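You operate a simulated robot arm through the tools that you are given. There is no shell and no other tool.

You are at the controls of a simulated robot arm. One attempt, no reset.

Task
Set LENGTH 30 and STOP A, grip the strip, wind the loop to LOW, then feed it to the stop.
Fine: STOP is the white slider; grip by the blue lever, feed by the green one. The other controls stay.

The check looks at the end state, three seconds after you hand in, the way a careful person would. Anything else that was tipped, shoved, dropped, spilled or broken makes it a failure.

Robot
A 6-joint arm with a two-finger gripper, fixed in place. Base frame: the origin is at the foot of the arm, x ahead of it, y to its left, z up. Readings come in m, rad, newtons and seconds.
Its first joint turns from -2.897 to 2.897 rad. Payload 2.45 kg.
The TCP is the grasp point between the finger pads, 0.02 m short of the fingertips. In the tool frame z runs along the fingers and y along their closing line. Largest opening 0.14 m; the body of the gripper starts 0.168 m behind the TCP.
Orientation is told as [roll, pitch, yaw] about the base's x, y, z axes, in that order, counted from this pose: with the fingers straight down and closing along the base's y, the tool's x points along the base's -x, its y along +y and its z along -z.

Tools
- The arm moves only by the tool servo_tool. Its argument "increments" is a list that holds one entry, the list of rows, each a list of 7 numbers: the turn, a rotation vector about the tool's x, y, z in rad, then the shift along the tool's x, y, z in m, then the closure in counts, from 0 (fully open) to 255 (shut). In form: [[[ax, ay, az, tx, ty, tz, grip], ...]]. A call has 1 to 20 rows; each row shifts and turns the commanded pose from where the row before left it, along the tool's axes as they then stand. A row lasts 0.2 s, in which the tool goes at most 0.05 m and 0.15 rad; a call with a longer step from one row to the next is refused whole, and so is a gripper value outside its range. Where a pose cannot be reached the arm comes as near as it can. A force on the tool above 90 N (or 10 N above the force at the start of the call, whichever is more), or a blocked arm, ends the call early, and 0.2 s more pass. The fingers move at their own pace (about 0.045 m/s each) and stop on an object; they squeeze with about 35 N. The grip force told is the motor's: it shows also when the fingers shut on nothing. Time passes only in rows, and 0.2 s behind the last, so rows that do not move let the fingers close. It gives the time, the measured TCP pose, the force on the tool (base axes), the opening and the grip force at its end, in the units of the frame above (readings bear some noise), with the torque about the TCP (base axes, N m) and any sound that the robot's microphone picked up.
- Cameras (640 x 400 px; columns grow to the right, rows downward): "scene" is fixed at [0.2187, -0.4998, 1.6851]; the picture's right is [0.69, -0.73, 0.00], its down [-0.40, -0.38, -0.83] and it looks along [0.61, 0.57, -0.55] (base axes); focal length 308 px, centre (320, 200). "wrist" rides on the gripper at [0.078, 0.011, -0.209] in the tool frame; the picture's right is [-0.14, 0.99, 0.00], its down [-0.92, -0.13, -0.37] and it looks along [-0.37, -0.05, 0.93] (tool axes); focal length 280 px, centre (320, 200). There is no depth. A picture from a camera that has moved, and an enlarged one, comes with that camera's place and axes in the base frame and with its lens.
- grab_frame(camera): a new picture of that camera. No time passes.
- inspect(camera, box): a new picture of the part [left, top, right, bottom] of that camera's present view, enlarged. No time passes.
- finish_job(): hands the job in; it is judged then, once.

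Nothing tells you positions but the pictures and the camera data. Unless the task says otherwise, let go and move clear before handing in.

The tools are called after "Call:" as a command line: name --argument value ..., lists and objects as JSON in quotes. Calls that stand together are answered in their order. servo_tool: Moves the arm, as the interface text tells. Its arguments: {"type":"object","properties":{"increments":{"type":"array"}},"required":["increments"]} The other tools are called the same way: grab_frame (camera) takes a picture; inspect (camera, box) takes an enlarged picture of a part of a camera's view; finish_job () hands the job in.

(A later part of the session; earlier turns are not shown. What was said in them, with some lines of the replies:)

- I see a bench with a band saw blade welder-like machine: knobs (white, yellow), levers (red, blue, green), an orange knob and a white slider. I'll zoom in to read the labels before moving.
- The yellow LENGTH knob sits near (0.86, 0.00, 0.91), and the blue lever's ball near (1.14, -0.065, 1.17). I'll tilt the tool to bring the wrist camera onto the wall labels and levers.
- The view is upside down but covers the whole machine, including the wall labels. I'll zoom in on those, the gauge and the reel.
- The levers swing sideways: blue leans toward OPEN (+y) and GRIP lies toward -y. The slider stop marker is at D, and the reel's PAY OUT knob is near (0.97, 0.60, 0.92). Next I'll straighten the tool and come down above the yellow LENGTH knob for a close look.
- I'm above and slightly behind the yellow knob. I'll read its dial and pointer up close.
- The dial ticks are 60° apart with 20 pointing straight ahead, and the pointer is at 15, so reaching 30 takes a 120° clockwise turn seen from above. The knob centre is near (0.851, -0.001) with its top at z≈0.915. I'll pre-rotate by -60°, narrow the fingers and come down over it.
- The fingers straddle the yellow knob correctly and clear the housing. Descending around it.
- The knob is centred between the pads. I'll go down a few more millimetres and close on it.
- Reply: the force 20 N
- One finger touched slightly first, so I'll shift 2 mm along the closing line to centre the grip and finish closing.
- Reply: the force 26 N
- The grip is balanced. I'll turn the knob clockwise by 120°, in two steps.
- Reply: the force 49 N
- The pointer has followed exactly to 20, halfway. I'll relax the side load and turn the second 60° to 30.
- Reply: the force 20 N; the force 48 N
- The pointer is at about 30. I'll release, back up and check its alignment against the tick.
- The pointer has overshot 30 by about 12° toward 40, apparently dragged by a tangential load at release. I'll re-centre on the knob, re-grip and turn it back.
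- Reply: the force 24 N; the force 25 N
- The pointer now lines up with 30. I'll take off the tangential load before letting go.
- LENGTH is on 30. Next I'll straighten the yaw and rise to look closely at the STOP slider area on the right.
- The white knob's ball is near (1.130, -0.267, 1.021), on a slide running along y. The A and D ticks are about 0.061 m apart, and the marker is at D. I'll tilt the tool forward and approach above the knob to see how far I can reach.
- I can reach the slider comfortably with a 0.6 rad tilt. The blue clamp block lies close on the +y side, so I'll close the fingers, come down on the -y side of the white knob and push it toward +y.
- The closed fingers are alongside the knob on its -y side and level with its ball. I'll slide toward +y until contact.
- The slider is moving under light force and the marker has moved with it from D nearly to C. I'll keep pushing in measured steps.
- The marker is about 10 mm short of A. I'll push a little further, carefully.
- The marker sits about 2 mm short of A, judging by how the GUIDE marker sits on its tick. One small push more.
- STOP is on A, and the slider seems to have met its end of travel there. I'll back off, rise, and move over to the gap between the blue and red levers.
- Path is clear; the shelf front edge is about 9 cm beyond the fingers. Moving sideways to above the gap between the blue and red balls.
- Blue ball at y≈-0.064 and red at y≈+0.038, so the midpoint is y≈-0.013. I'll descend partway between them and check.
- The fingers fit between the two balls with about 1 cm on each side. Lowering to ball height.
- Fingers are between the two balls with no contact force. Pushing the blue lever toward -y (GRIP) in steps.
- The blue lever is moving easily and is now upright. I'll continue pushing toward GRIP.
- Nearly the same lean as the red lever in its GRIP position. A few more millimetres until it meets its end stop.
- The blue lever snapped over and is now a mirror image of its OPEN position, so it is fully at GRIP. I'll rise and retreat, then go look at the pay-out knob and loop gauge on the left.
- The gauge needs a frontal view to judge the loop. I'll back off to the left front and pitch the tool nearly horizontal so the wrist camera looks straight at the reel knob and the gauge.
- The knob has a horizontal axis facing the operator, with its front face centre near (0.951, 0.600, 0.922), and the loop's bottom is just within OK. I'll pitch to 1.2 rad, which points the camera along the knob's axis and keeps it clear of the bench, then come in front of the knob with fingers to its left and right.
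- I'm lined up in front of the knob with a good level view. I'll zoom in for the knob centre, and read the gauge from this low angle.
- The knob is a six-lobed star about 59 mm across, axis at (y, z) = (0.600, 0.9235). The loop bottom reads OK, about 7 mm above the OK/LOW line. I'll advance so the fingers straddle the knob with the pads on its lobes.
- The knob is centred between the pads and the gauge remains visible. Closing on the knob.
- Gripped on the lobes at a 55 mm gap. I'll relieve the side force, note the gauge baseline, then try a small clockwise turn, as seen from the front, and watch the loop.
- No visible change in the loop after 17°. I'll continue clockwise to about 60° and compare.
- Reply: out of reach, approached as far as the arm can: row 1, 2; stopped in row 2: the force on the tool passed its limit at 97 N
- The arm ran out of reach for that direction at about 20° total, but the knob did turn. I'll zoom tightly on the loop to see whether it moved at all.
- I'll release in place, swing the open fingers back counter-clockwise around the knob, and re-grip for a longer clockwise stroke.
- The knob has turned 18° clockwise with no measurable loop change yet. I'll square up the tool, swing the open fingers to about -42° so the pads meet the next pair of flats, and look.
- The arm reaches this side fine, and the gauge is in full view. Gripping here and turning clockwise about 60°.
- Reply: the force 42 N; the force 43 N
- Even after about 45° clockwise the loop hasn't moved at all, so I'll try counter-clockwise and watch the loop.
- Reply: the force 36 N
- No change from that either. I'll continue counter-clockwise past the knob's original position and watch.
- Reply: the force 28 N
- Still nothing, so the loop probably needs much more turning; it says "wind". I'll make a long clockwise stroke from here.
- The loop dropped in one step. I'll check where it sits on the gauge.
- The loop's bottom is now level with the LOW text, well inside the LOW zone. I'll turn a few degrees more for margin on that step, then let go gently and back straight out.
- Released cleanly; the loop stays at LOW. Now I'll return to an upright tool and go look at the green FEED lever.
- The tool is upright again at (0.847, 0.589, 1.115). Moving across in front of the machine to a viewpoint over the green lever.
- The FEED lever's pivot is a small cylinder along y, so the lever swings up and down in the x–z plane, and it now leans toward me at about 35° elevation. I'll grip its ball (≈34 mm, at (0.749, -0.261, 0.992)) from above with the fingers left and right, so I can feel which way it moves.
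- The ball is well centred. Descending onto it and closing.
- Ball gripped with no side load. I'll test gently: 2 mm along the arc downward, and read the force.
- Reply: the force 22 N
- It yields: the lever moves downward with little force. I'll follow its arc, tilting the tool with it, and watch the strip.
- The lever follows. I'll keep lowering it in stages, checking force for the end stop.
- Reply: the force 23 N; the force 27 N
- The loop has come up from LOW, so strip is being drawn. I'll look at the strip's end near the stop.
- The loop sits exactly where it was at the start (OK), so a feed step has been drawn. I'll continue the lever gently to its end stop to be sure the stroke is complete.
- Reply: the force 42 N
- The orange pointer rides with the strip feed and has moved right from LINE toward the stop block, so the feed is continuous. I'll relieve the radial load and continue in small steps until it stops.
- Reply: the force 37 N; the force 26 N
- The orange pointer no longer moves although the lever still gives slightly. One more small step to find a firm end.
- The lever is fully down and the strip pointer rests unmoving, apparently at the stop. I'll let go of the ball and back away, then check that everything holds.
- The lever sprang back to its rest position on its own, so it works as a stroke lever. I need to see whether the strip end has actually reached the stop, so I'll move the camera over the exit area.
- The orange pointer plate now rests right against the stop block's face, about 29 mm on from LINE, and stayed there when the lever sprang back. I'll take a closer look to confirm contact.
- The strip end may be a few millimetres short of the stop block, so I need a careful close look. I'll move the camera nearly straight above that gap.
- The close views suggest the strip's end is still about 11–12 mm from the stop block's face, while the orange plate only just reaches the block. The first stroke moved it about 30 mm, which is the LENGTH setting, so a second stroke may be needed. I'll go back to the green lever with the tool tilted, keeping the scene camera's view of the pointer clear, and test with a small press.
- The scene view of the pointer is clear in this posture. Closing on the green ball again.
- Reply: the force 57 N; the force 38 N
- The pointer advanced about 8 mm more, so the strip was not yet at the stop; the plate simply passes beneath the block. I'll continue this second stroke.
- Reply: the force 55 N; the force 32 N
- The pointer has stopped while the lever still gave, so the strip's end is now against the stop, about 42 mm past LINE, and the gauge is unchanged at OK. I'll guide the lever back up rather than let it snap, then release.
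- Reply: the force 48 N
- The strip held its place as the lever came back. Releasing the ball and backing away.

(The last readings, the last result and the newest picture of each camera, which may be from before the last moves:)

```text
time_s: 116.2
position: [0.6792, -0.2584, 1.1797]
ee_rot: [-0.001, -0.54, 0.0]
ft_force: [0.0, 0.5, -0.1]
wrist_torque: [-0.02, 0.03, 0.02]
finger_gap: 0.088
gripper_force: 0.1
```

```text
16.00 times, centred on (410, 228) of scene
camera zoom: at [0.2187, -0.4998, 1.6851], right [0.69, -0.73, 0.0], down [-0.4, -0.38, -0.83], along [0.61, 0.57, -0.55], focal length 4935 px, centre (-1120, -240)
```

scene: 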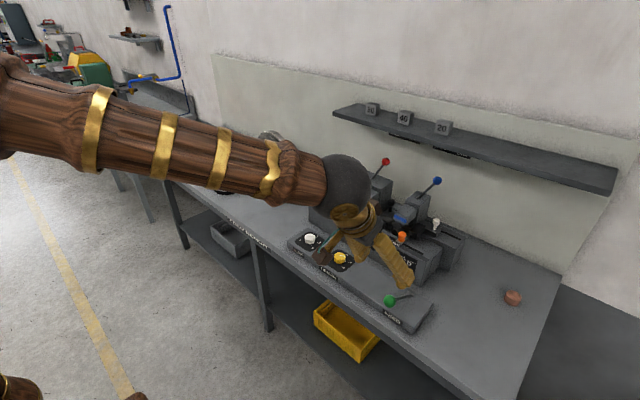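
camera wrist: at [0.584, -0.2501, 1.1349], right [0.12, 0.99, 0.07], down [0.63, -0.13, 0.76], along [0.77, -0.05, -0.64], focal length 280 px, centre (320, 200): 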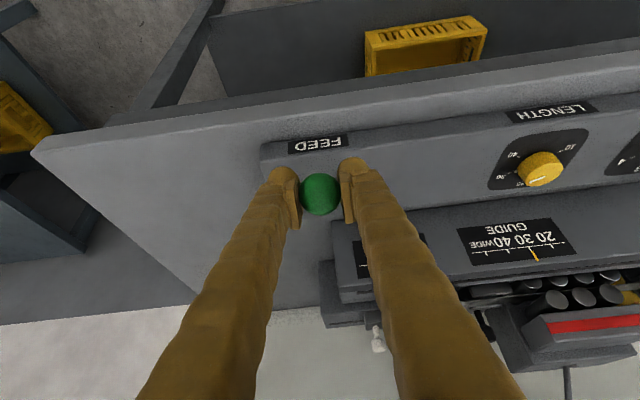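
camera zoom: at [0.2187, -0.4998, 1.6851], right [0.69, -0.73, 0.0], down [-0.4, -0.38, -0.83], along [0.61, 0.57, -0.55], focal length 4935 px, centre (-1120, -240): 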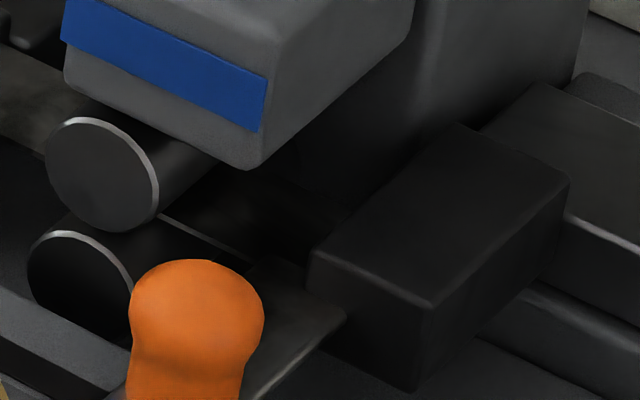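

The strip end now meets the stop block. I'll move the arm clear and check the whole state.

Call:
servo_tool --increments '[[[0, 0, 0, -0.02, 0, -0.035, 95], [0, 0.135, 0, 0, 0, 0, 60], [0, 0.135, 0, 0, 0, 0, 0], [0, 0.135, 0, 0, 0, 0, 0], [0, 0.135, 0, 0, 0, 0, 0], [0, 0, 0, 0.0129, 0.0353, -0.0235, 0], [0, 0, 0, 0.0129, 0.0353, -0.0235, 0], [0, 0, 0, 0.0129, 0.0353, -0.0235, 0], [0, 0, 0, 0.0129, 0.0353, -0.0235, 0], [0, 0, 0, 0.0129, 0.0353, -0.0235, 0], [0, 0, 0, 0.0129, 0.0353, -0.0235, 0], [0, 0, 0, 0.0129, 0.0353, -0.0235, 0], [0, 0, 0, 0.0129, 0.0353, -0.0235, 0], [0, 0, 0, 0.0129, 0.0353, -0.0235, 0], [0, 0, 0, 0, 0, 0, 0]]]'

Call:
grab_frame --camera "scene"

Call:
grab_frame --camera "wrist"

Call:
inspect --camera "scene" --box '[240, 130, 350, 220]'

Call:
inspect --camera "scene" --box '[280, 210, 440, 340]'

Call:
inspect --camera "scene" --box '[302, 182, 326, 200]'

```text
time_s: 119.4
position: [0.5617, 0.0605, 1.4332]
ee_rot: [0.0, 0.0, 0.0]
ft_force: [0.0, -0.5, -0.1]
wrist_torque: [0.01, 0.0, 0.0]
finger_gap: 0.1401
gripper_force: 0.1
```

```text
taken
```

scene: 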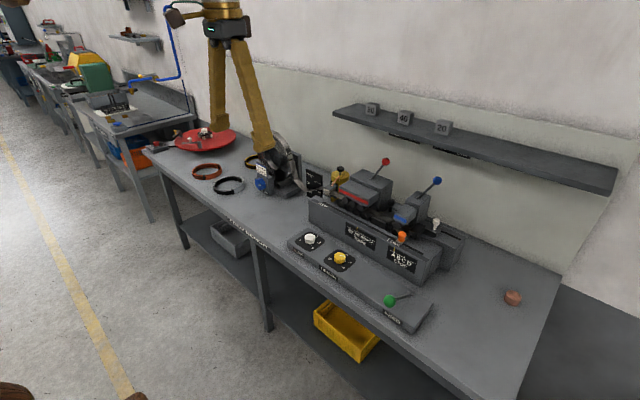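

```text
taken
camera wrist: at [0.4843, 0.0711, 1.6414], right [0.14, 0.99, 0.0], down [0.92, -0.13, 0.37], along [0.37, -0.05, -0.93], focal length 280 px, centre (320, 200)
```

wrist: 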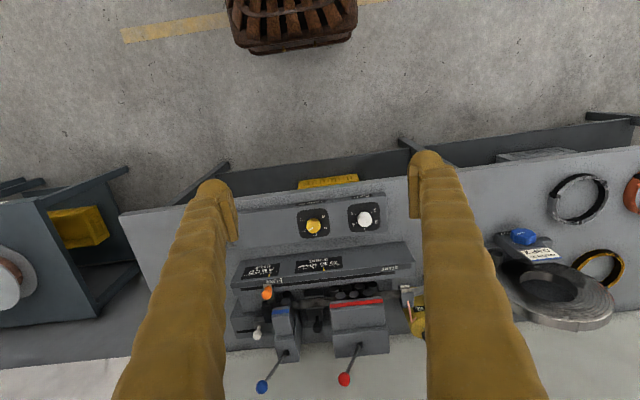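

```text
4.44 times, centred on (295, 175) of scene
camera zoom: at [0.2187, -0.4998, 1.6851], right [0.69, -0.73, 0.0], down [-0.4, -0.38, -0.83], along [0.61, 0.57, -0.55], focal length 1371 px, centre (431, 311)
```

zoom: 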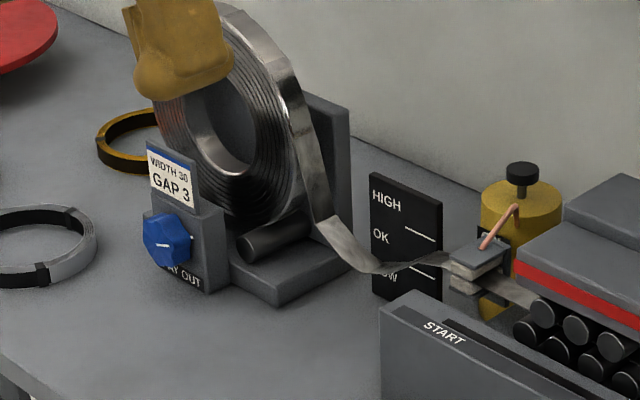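

```text
3.08 times, centred on (360, 275) of scene
camera zoom: at [0.2187, -0.4998, 1.6851], right [0.69, -0.73, 0.0], down [-0.4, -0.38, -0.83], along [0.61, 0.57, -0.55], focal length 949 px, centre (197, -31)
```

zoom: 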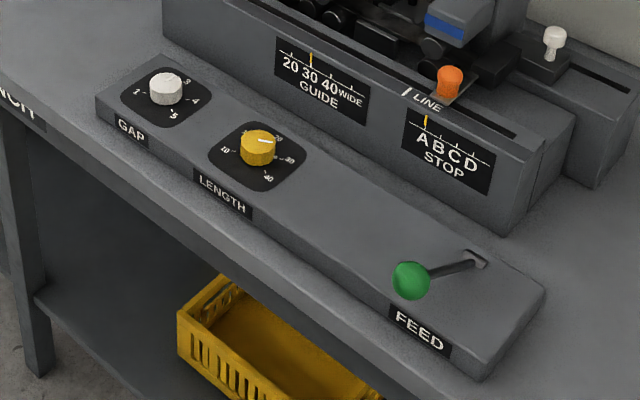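

```text
16.00 times, centred on (314, 191) of scene
camera zoom: at [0.2187, -0.4998, 1.6851], right [0.69, -0.73, 0.0], down [-0.4, -0.38, -0.83], along [0.61, 0.57, -0.55], focal length 4935 px, centre (416, 344)
```

zoom: 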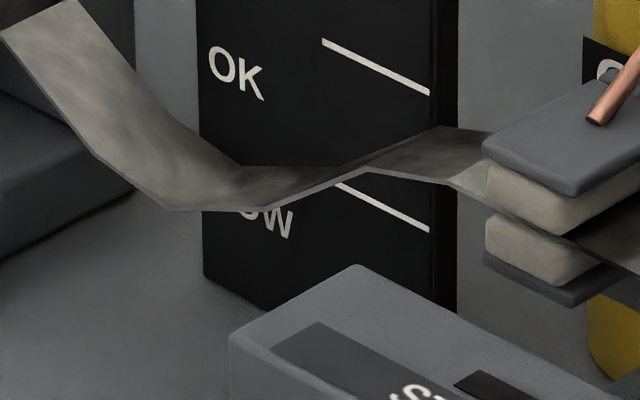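

Everything is clear of the arm. I'll verify the remaining details: the STOP marker after contact, the blue and red levers, the dials, and the strip end.

Call:
inspect --camera "scene" --box '[388, 242, 404, 254]'

Call:
inspect --camera "scene" --box '[330, 150, 470, 260]'

Call:
inspect --camera "scene" --box '[295, 225, 365, 280]'

Call:
inspect --camera "wrist" --box '[220, 250, 430, 395]'

Call:
inspect --camera "scene" --box '[402, 215, 422, 232]'

```text
16.00 times, centred on (396, 248) of scene
camera zoom: at [0.2187, -0.4998, 1.6851], right [0.69, -0.73, 0.0], down [-0.4, -0.38, -0.83], along [0.61, 0.57, -0.55], focal length 4935 px, centre (-896, -568)
```

zoom: 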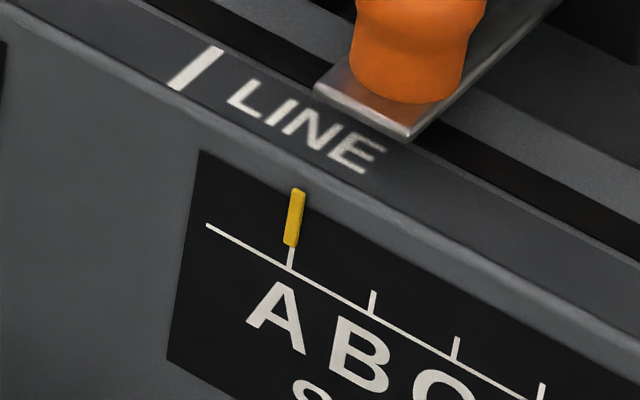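

```text
3.64 times, centred on (400, 205) of scene
camera zoom: at [0.2187, -0.4998, 1.6851], right [0.69, -0.73, 0.0], down [-0.4, -0.38, -0.83], along [0.61, 0.57, -0.55], focal length 1122 px, centre (29, 182)
```

zoom: 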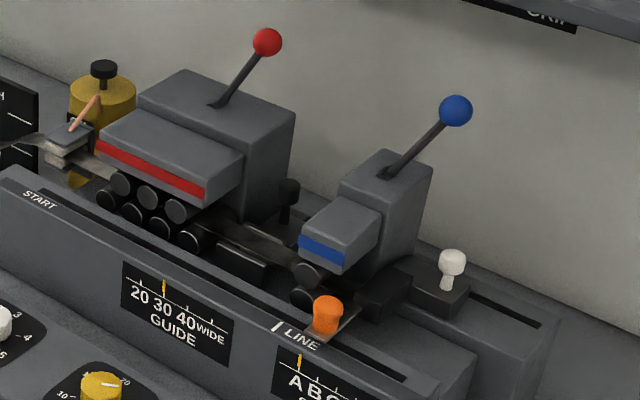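

```text
7.27 times, centred on (330, 252) of scene
camera zoom: at [0.2187, -0.4998, 1.6851], right [0.69, -0.73, 0.0], down [-0.4, -0.38, -0.83], along [0.61, 0.57, -0.55], focal length 2243 px, centre (247, -182)
```

zoom: 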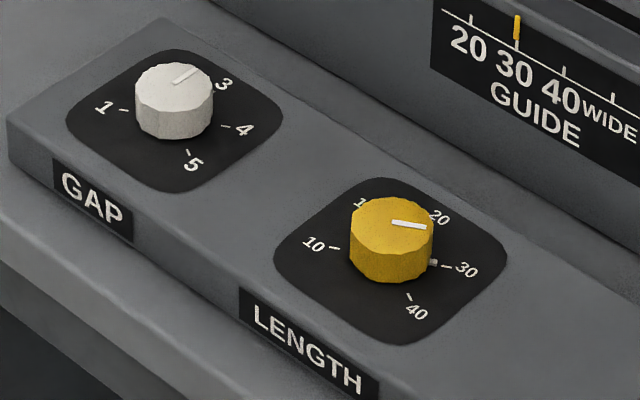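

```text
2.76 times, centred on (325, 322) of wrist
camera zoom: at [0.4843, 0.0711, 1.6414], right [0.14, 0.99, 0.0], down [0.92, -0.13, 0.37], along [0.37, -0.05, -0.93], focal length 774 px, centre (306, -138)
```

zoom: 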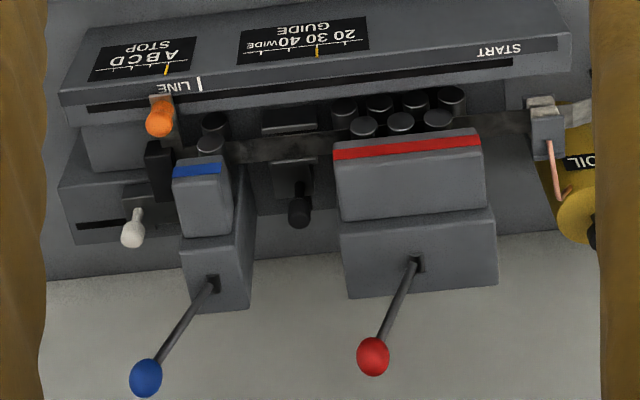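

```text
16.00 times, centred on (412, 224) of scene
camera zoom: at [0.2187, -0.4998, 1.6851], right [0.69, -0.73, 0.0], down [-0.4, -0.38, -0.83], along [0.61, 0.57, -0.55], focal length 4935 px, centre (-1152, -176)
```

zoom: 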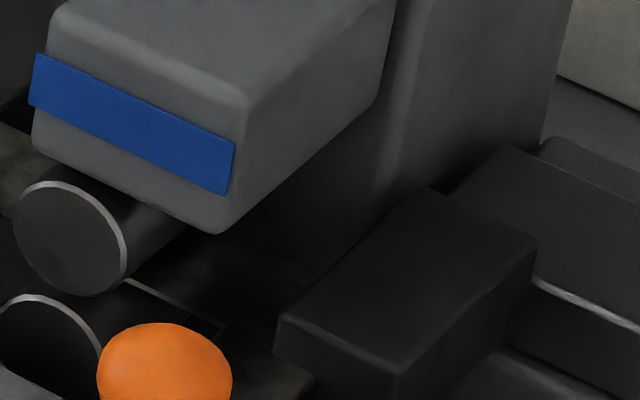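

All controls look right: LENGTH 30, STOP A, blue at GRIP, GAP 3 and GUIDE 30 untouched. I want a close confirmation of the strip end against the stop, so I'll return to the same viewpoint above the gap.

Call:
servo_tool --increments '[[[0, 0, 0, -0.0331, -0.0164, 0.0215, 0], [0, 0, 0, -0.0331, -0.0164, 0.0215, 0], [0, 0, 0, -0.0331, -0.0164, 0.0215, 0], [0, 0, 0, -0.0331, -0.0164, 0.0215, 0], [0, 0, 0, -0.0331, -0.0164, 0.0215, 0], [0, 0, 0, -0.0331, -0.0164, 0.0215, 0], [0, 0, 0, -0.0331, -0.0164, 0.0215, 0], [0, 0, 0, -0.0331, -0.0164, 0.0215, 0], [0, 0, 0, -0.0331, -0.0164, 0.0215, 0], [0, 0, 0, -0.0331, -0.0164, 0.0215, 0], [0, 0, 0, -0.0331, -0.0164, 0.0215, 0], [0, 0, 0, -0.0331, -0.0164, 0.0215, 0], [0, 0, 0, -0.0331, -0.0164, 0.0205, 0], [0, 0, 0, 0, 0, 0, 0]]]'

Call:
inspect --camera "wrist" --box '[310, 160, 360, 220]'

Call:
inspect --camera "wrist" --box '[270, 120, 390, 230]'

```text
time_s: 122.4
position: [0.988, -0.1559, 1.1545]
ee_rot: [-0.001, 0.001, -0.001]
ft_force: [-0.7, 0.4, -0.6]
wrist_torque: [0.0, 0.03, 0.0]
finger_gap: 0.1402
gripper_force: 0.0
```

```text
6.67 times, centred on (335, 190) of wrist
camera zoom: at [0.9112, -0.1444, 1.3623], right [0.14, 0.99, 0.0], down [0.92, -0.13, 0.37], along [0.37, -0.05, -0.93], focal length 1869 px, centre (220, 267)
```

zoom: 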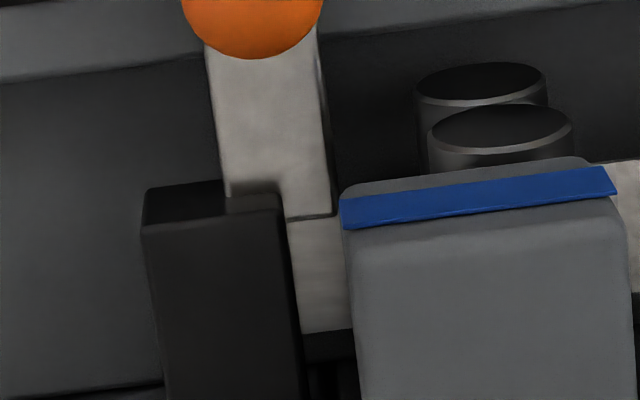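

```text
3.64 times, centred on (330, 175) of wrist
camera zoom: at [0.9112, -0.1444, 1.3623], right [0.14, 0.99, 0.0], down [0.92, -0.13, 0.37], along [0.37, -0.05, -0.93], focal length 1020 px, centre (284, 291)
```

zoom: 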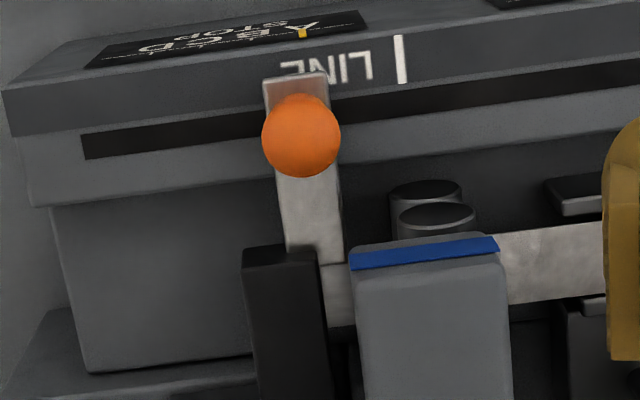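

Confirmed: the strip now fills the space right up to the stop block with no gap. I'll retreat to the starting position and take a last look before handing in.

Call:
servo_tool --increments '[[[0, 0, 0, 0.0331, 0.0164, -0.0215, 0], [0, 0, 0, 0.0331, 0.0164, -0.0215, 0], [0, 0, 0, 0.0331, 0.0164, -0.0215, 0], [0, 0, 0, 0.0331, 0.0164, -0.0215, 0], [0, 0, 0, 0.0331, 0.0164, -0.0215, 0], [0, 0, 0, 0.0331, 0.0164, -0.0215, 0], [0, 0, 0, 0.0331, 0.0164, -0.0215, 0], [0, 0, 0, 0.0331, 0.0164, -0.0215, 0], [0, 0, 0, 0.0331, 0.0164, -0.0215, 0], [0, 0, 0, 0.0331, 0.0164, -0.0215, 0], [0, 0, 0, 0.0331, 0.0164, -0.0215, 0], [0, 0, 0, 0.0331, 0.0164, -0.0215, 0], [0, 0, 0, 0.0331, 0.0164, -0.0205, 0], [0, 0, 0, 0, 0, 0, 0]]]'

Call:
grab_frame --camera "scene"

Call:
inspect --camera "scene" --box '[290, 160, 350, 205]'

```text
time_s: 125.4
position: [0.56, 0.0571, 1.4332]
ee_rot: [-0.001, 0.0, 0.001]
ft_force: [-0.5, 0.1, 0.3]
wrist_torque: [0.01, 0.02, 0.04]
finger_gap: 0.14
gripper_force: 0.0
```

```text
taken
```

scene: 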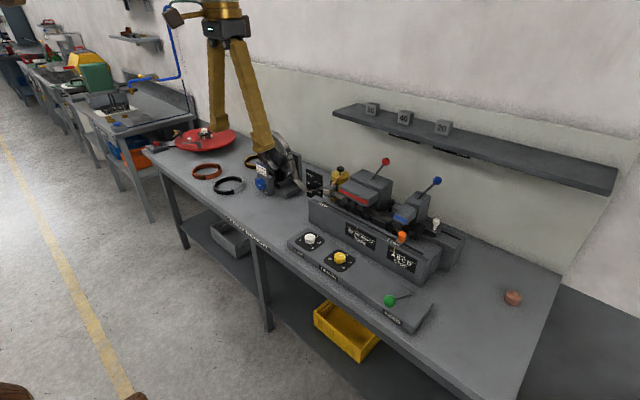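

```text
8.89 times, centred on (320, 182) of scene
camera zoom: at [0.2187, -0.4998, 1.6851], right [0.69, -0.73, 0.0], down [-0.4, -0.38, -0.83], along [0.61, 0.57, -0.55], focal length 2742 px, centre (320, 356)
```

zoom: 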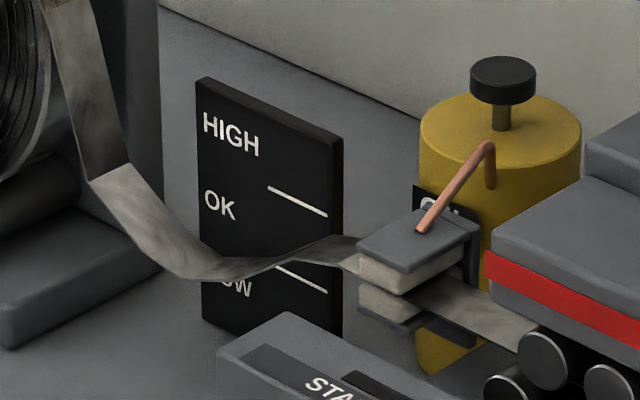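

LENGTH is at 30, STOP at A, and the blue lever is at GRIP. I wound the loop to LOW before feeding; the feed then drew it back up to OK. The strip end is against the stop, the lever is back at rest, the other controls are as they were, and the arm is clear. Handing in.

Call:
finish_job

```text
The job is handed in.
```

I set everything you asked for and handed the job in. The loop gauge now reads OK rather than LOW, because feeding the strip took up the slack. I have not seen a verdict.

- **LENGTH:** the yellow knob is on 30. It overshot on the first turn, so I re-gripped it and corrected it.
- **STOP:** the white slider is at A, with its marker on the A tick.
- **Grip:** the blue lever is fully over at GRIP.
- **Loop:** I turned the PAY OUT knob until the loop sat at LOW, then fed. I did not wind it again, since you asked for LOW before the feed. If the check wants LOW at the end, this will count against it.
- **Feed:** it took two presses of the green lever. The first moved the strip about 30 mm and left it roughly 12 mm short of the stop. The second brought the end up against the stop block, and a close-up view showed no gap. The second press was only partial, since the strip stopped moving before the lever reached the bottom.

In the last views GAP, GUIDE and the red lever looked unchanged. The orange pointer rides with the strip, so it moved past LINE as the strip fed. I saw nothing tipped or knocked over, and the arm is back clear at its starting position.
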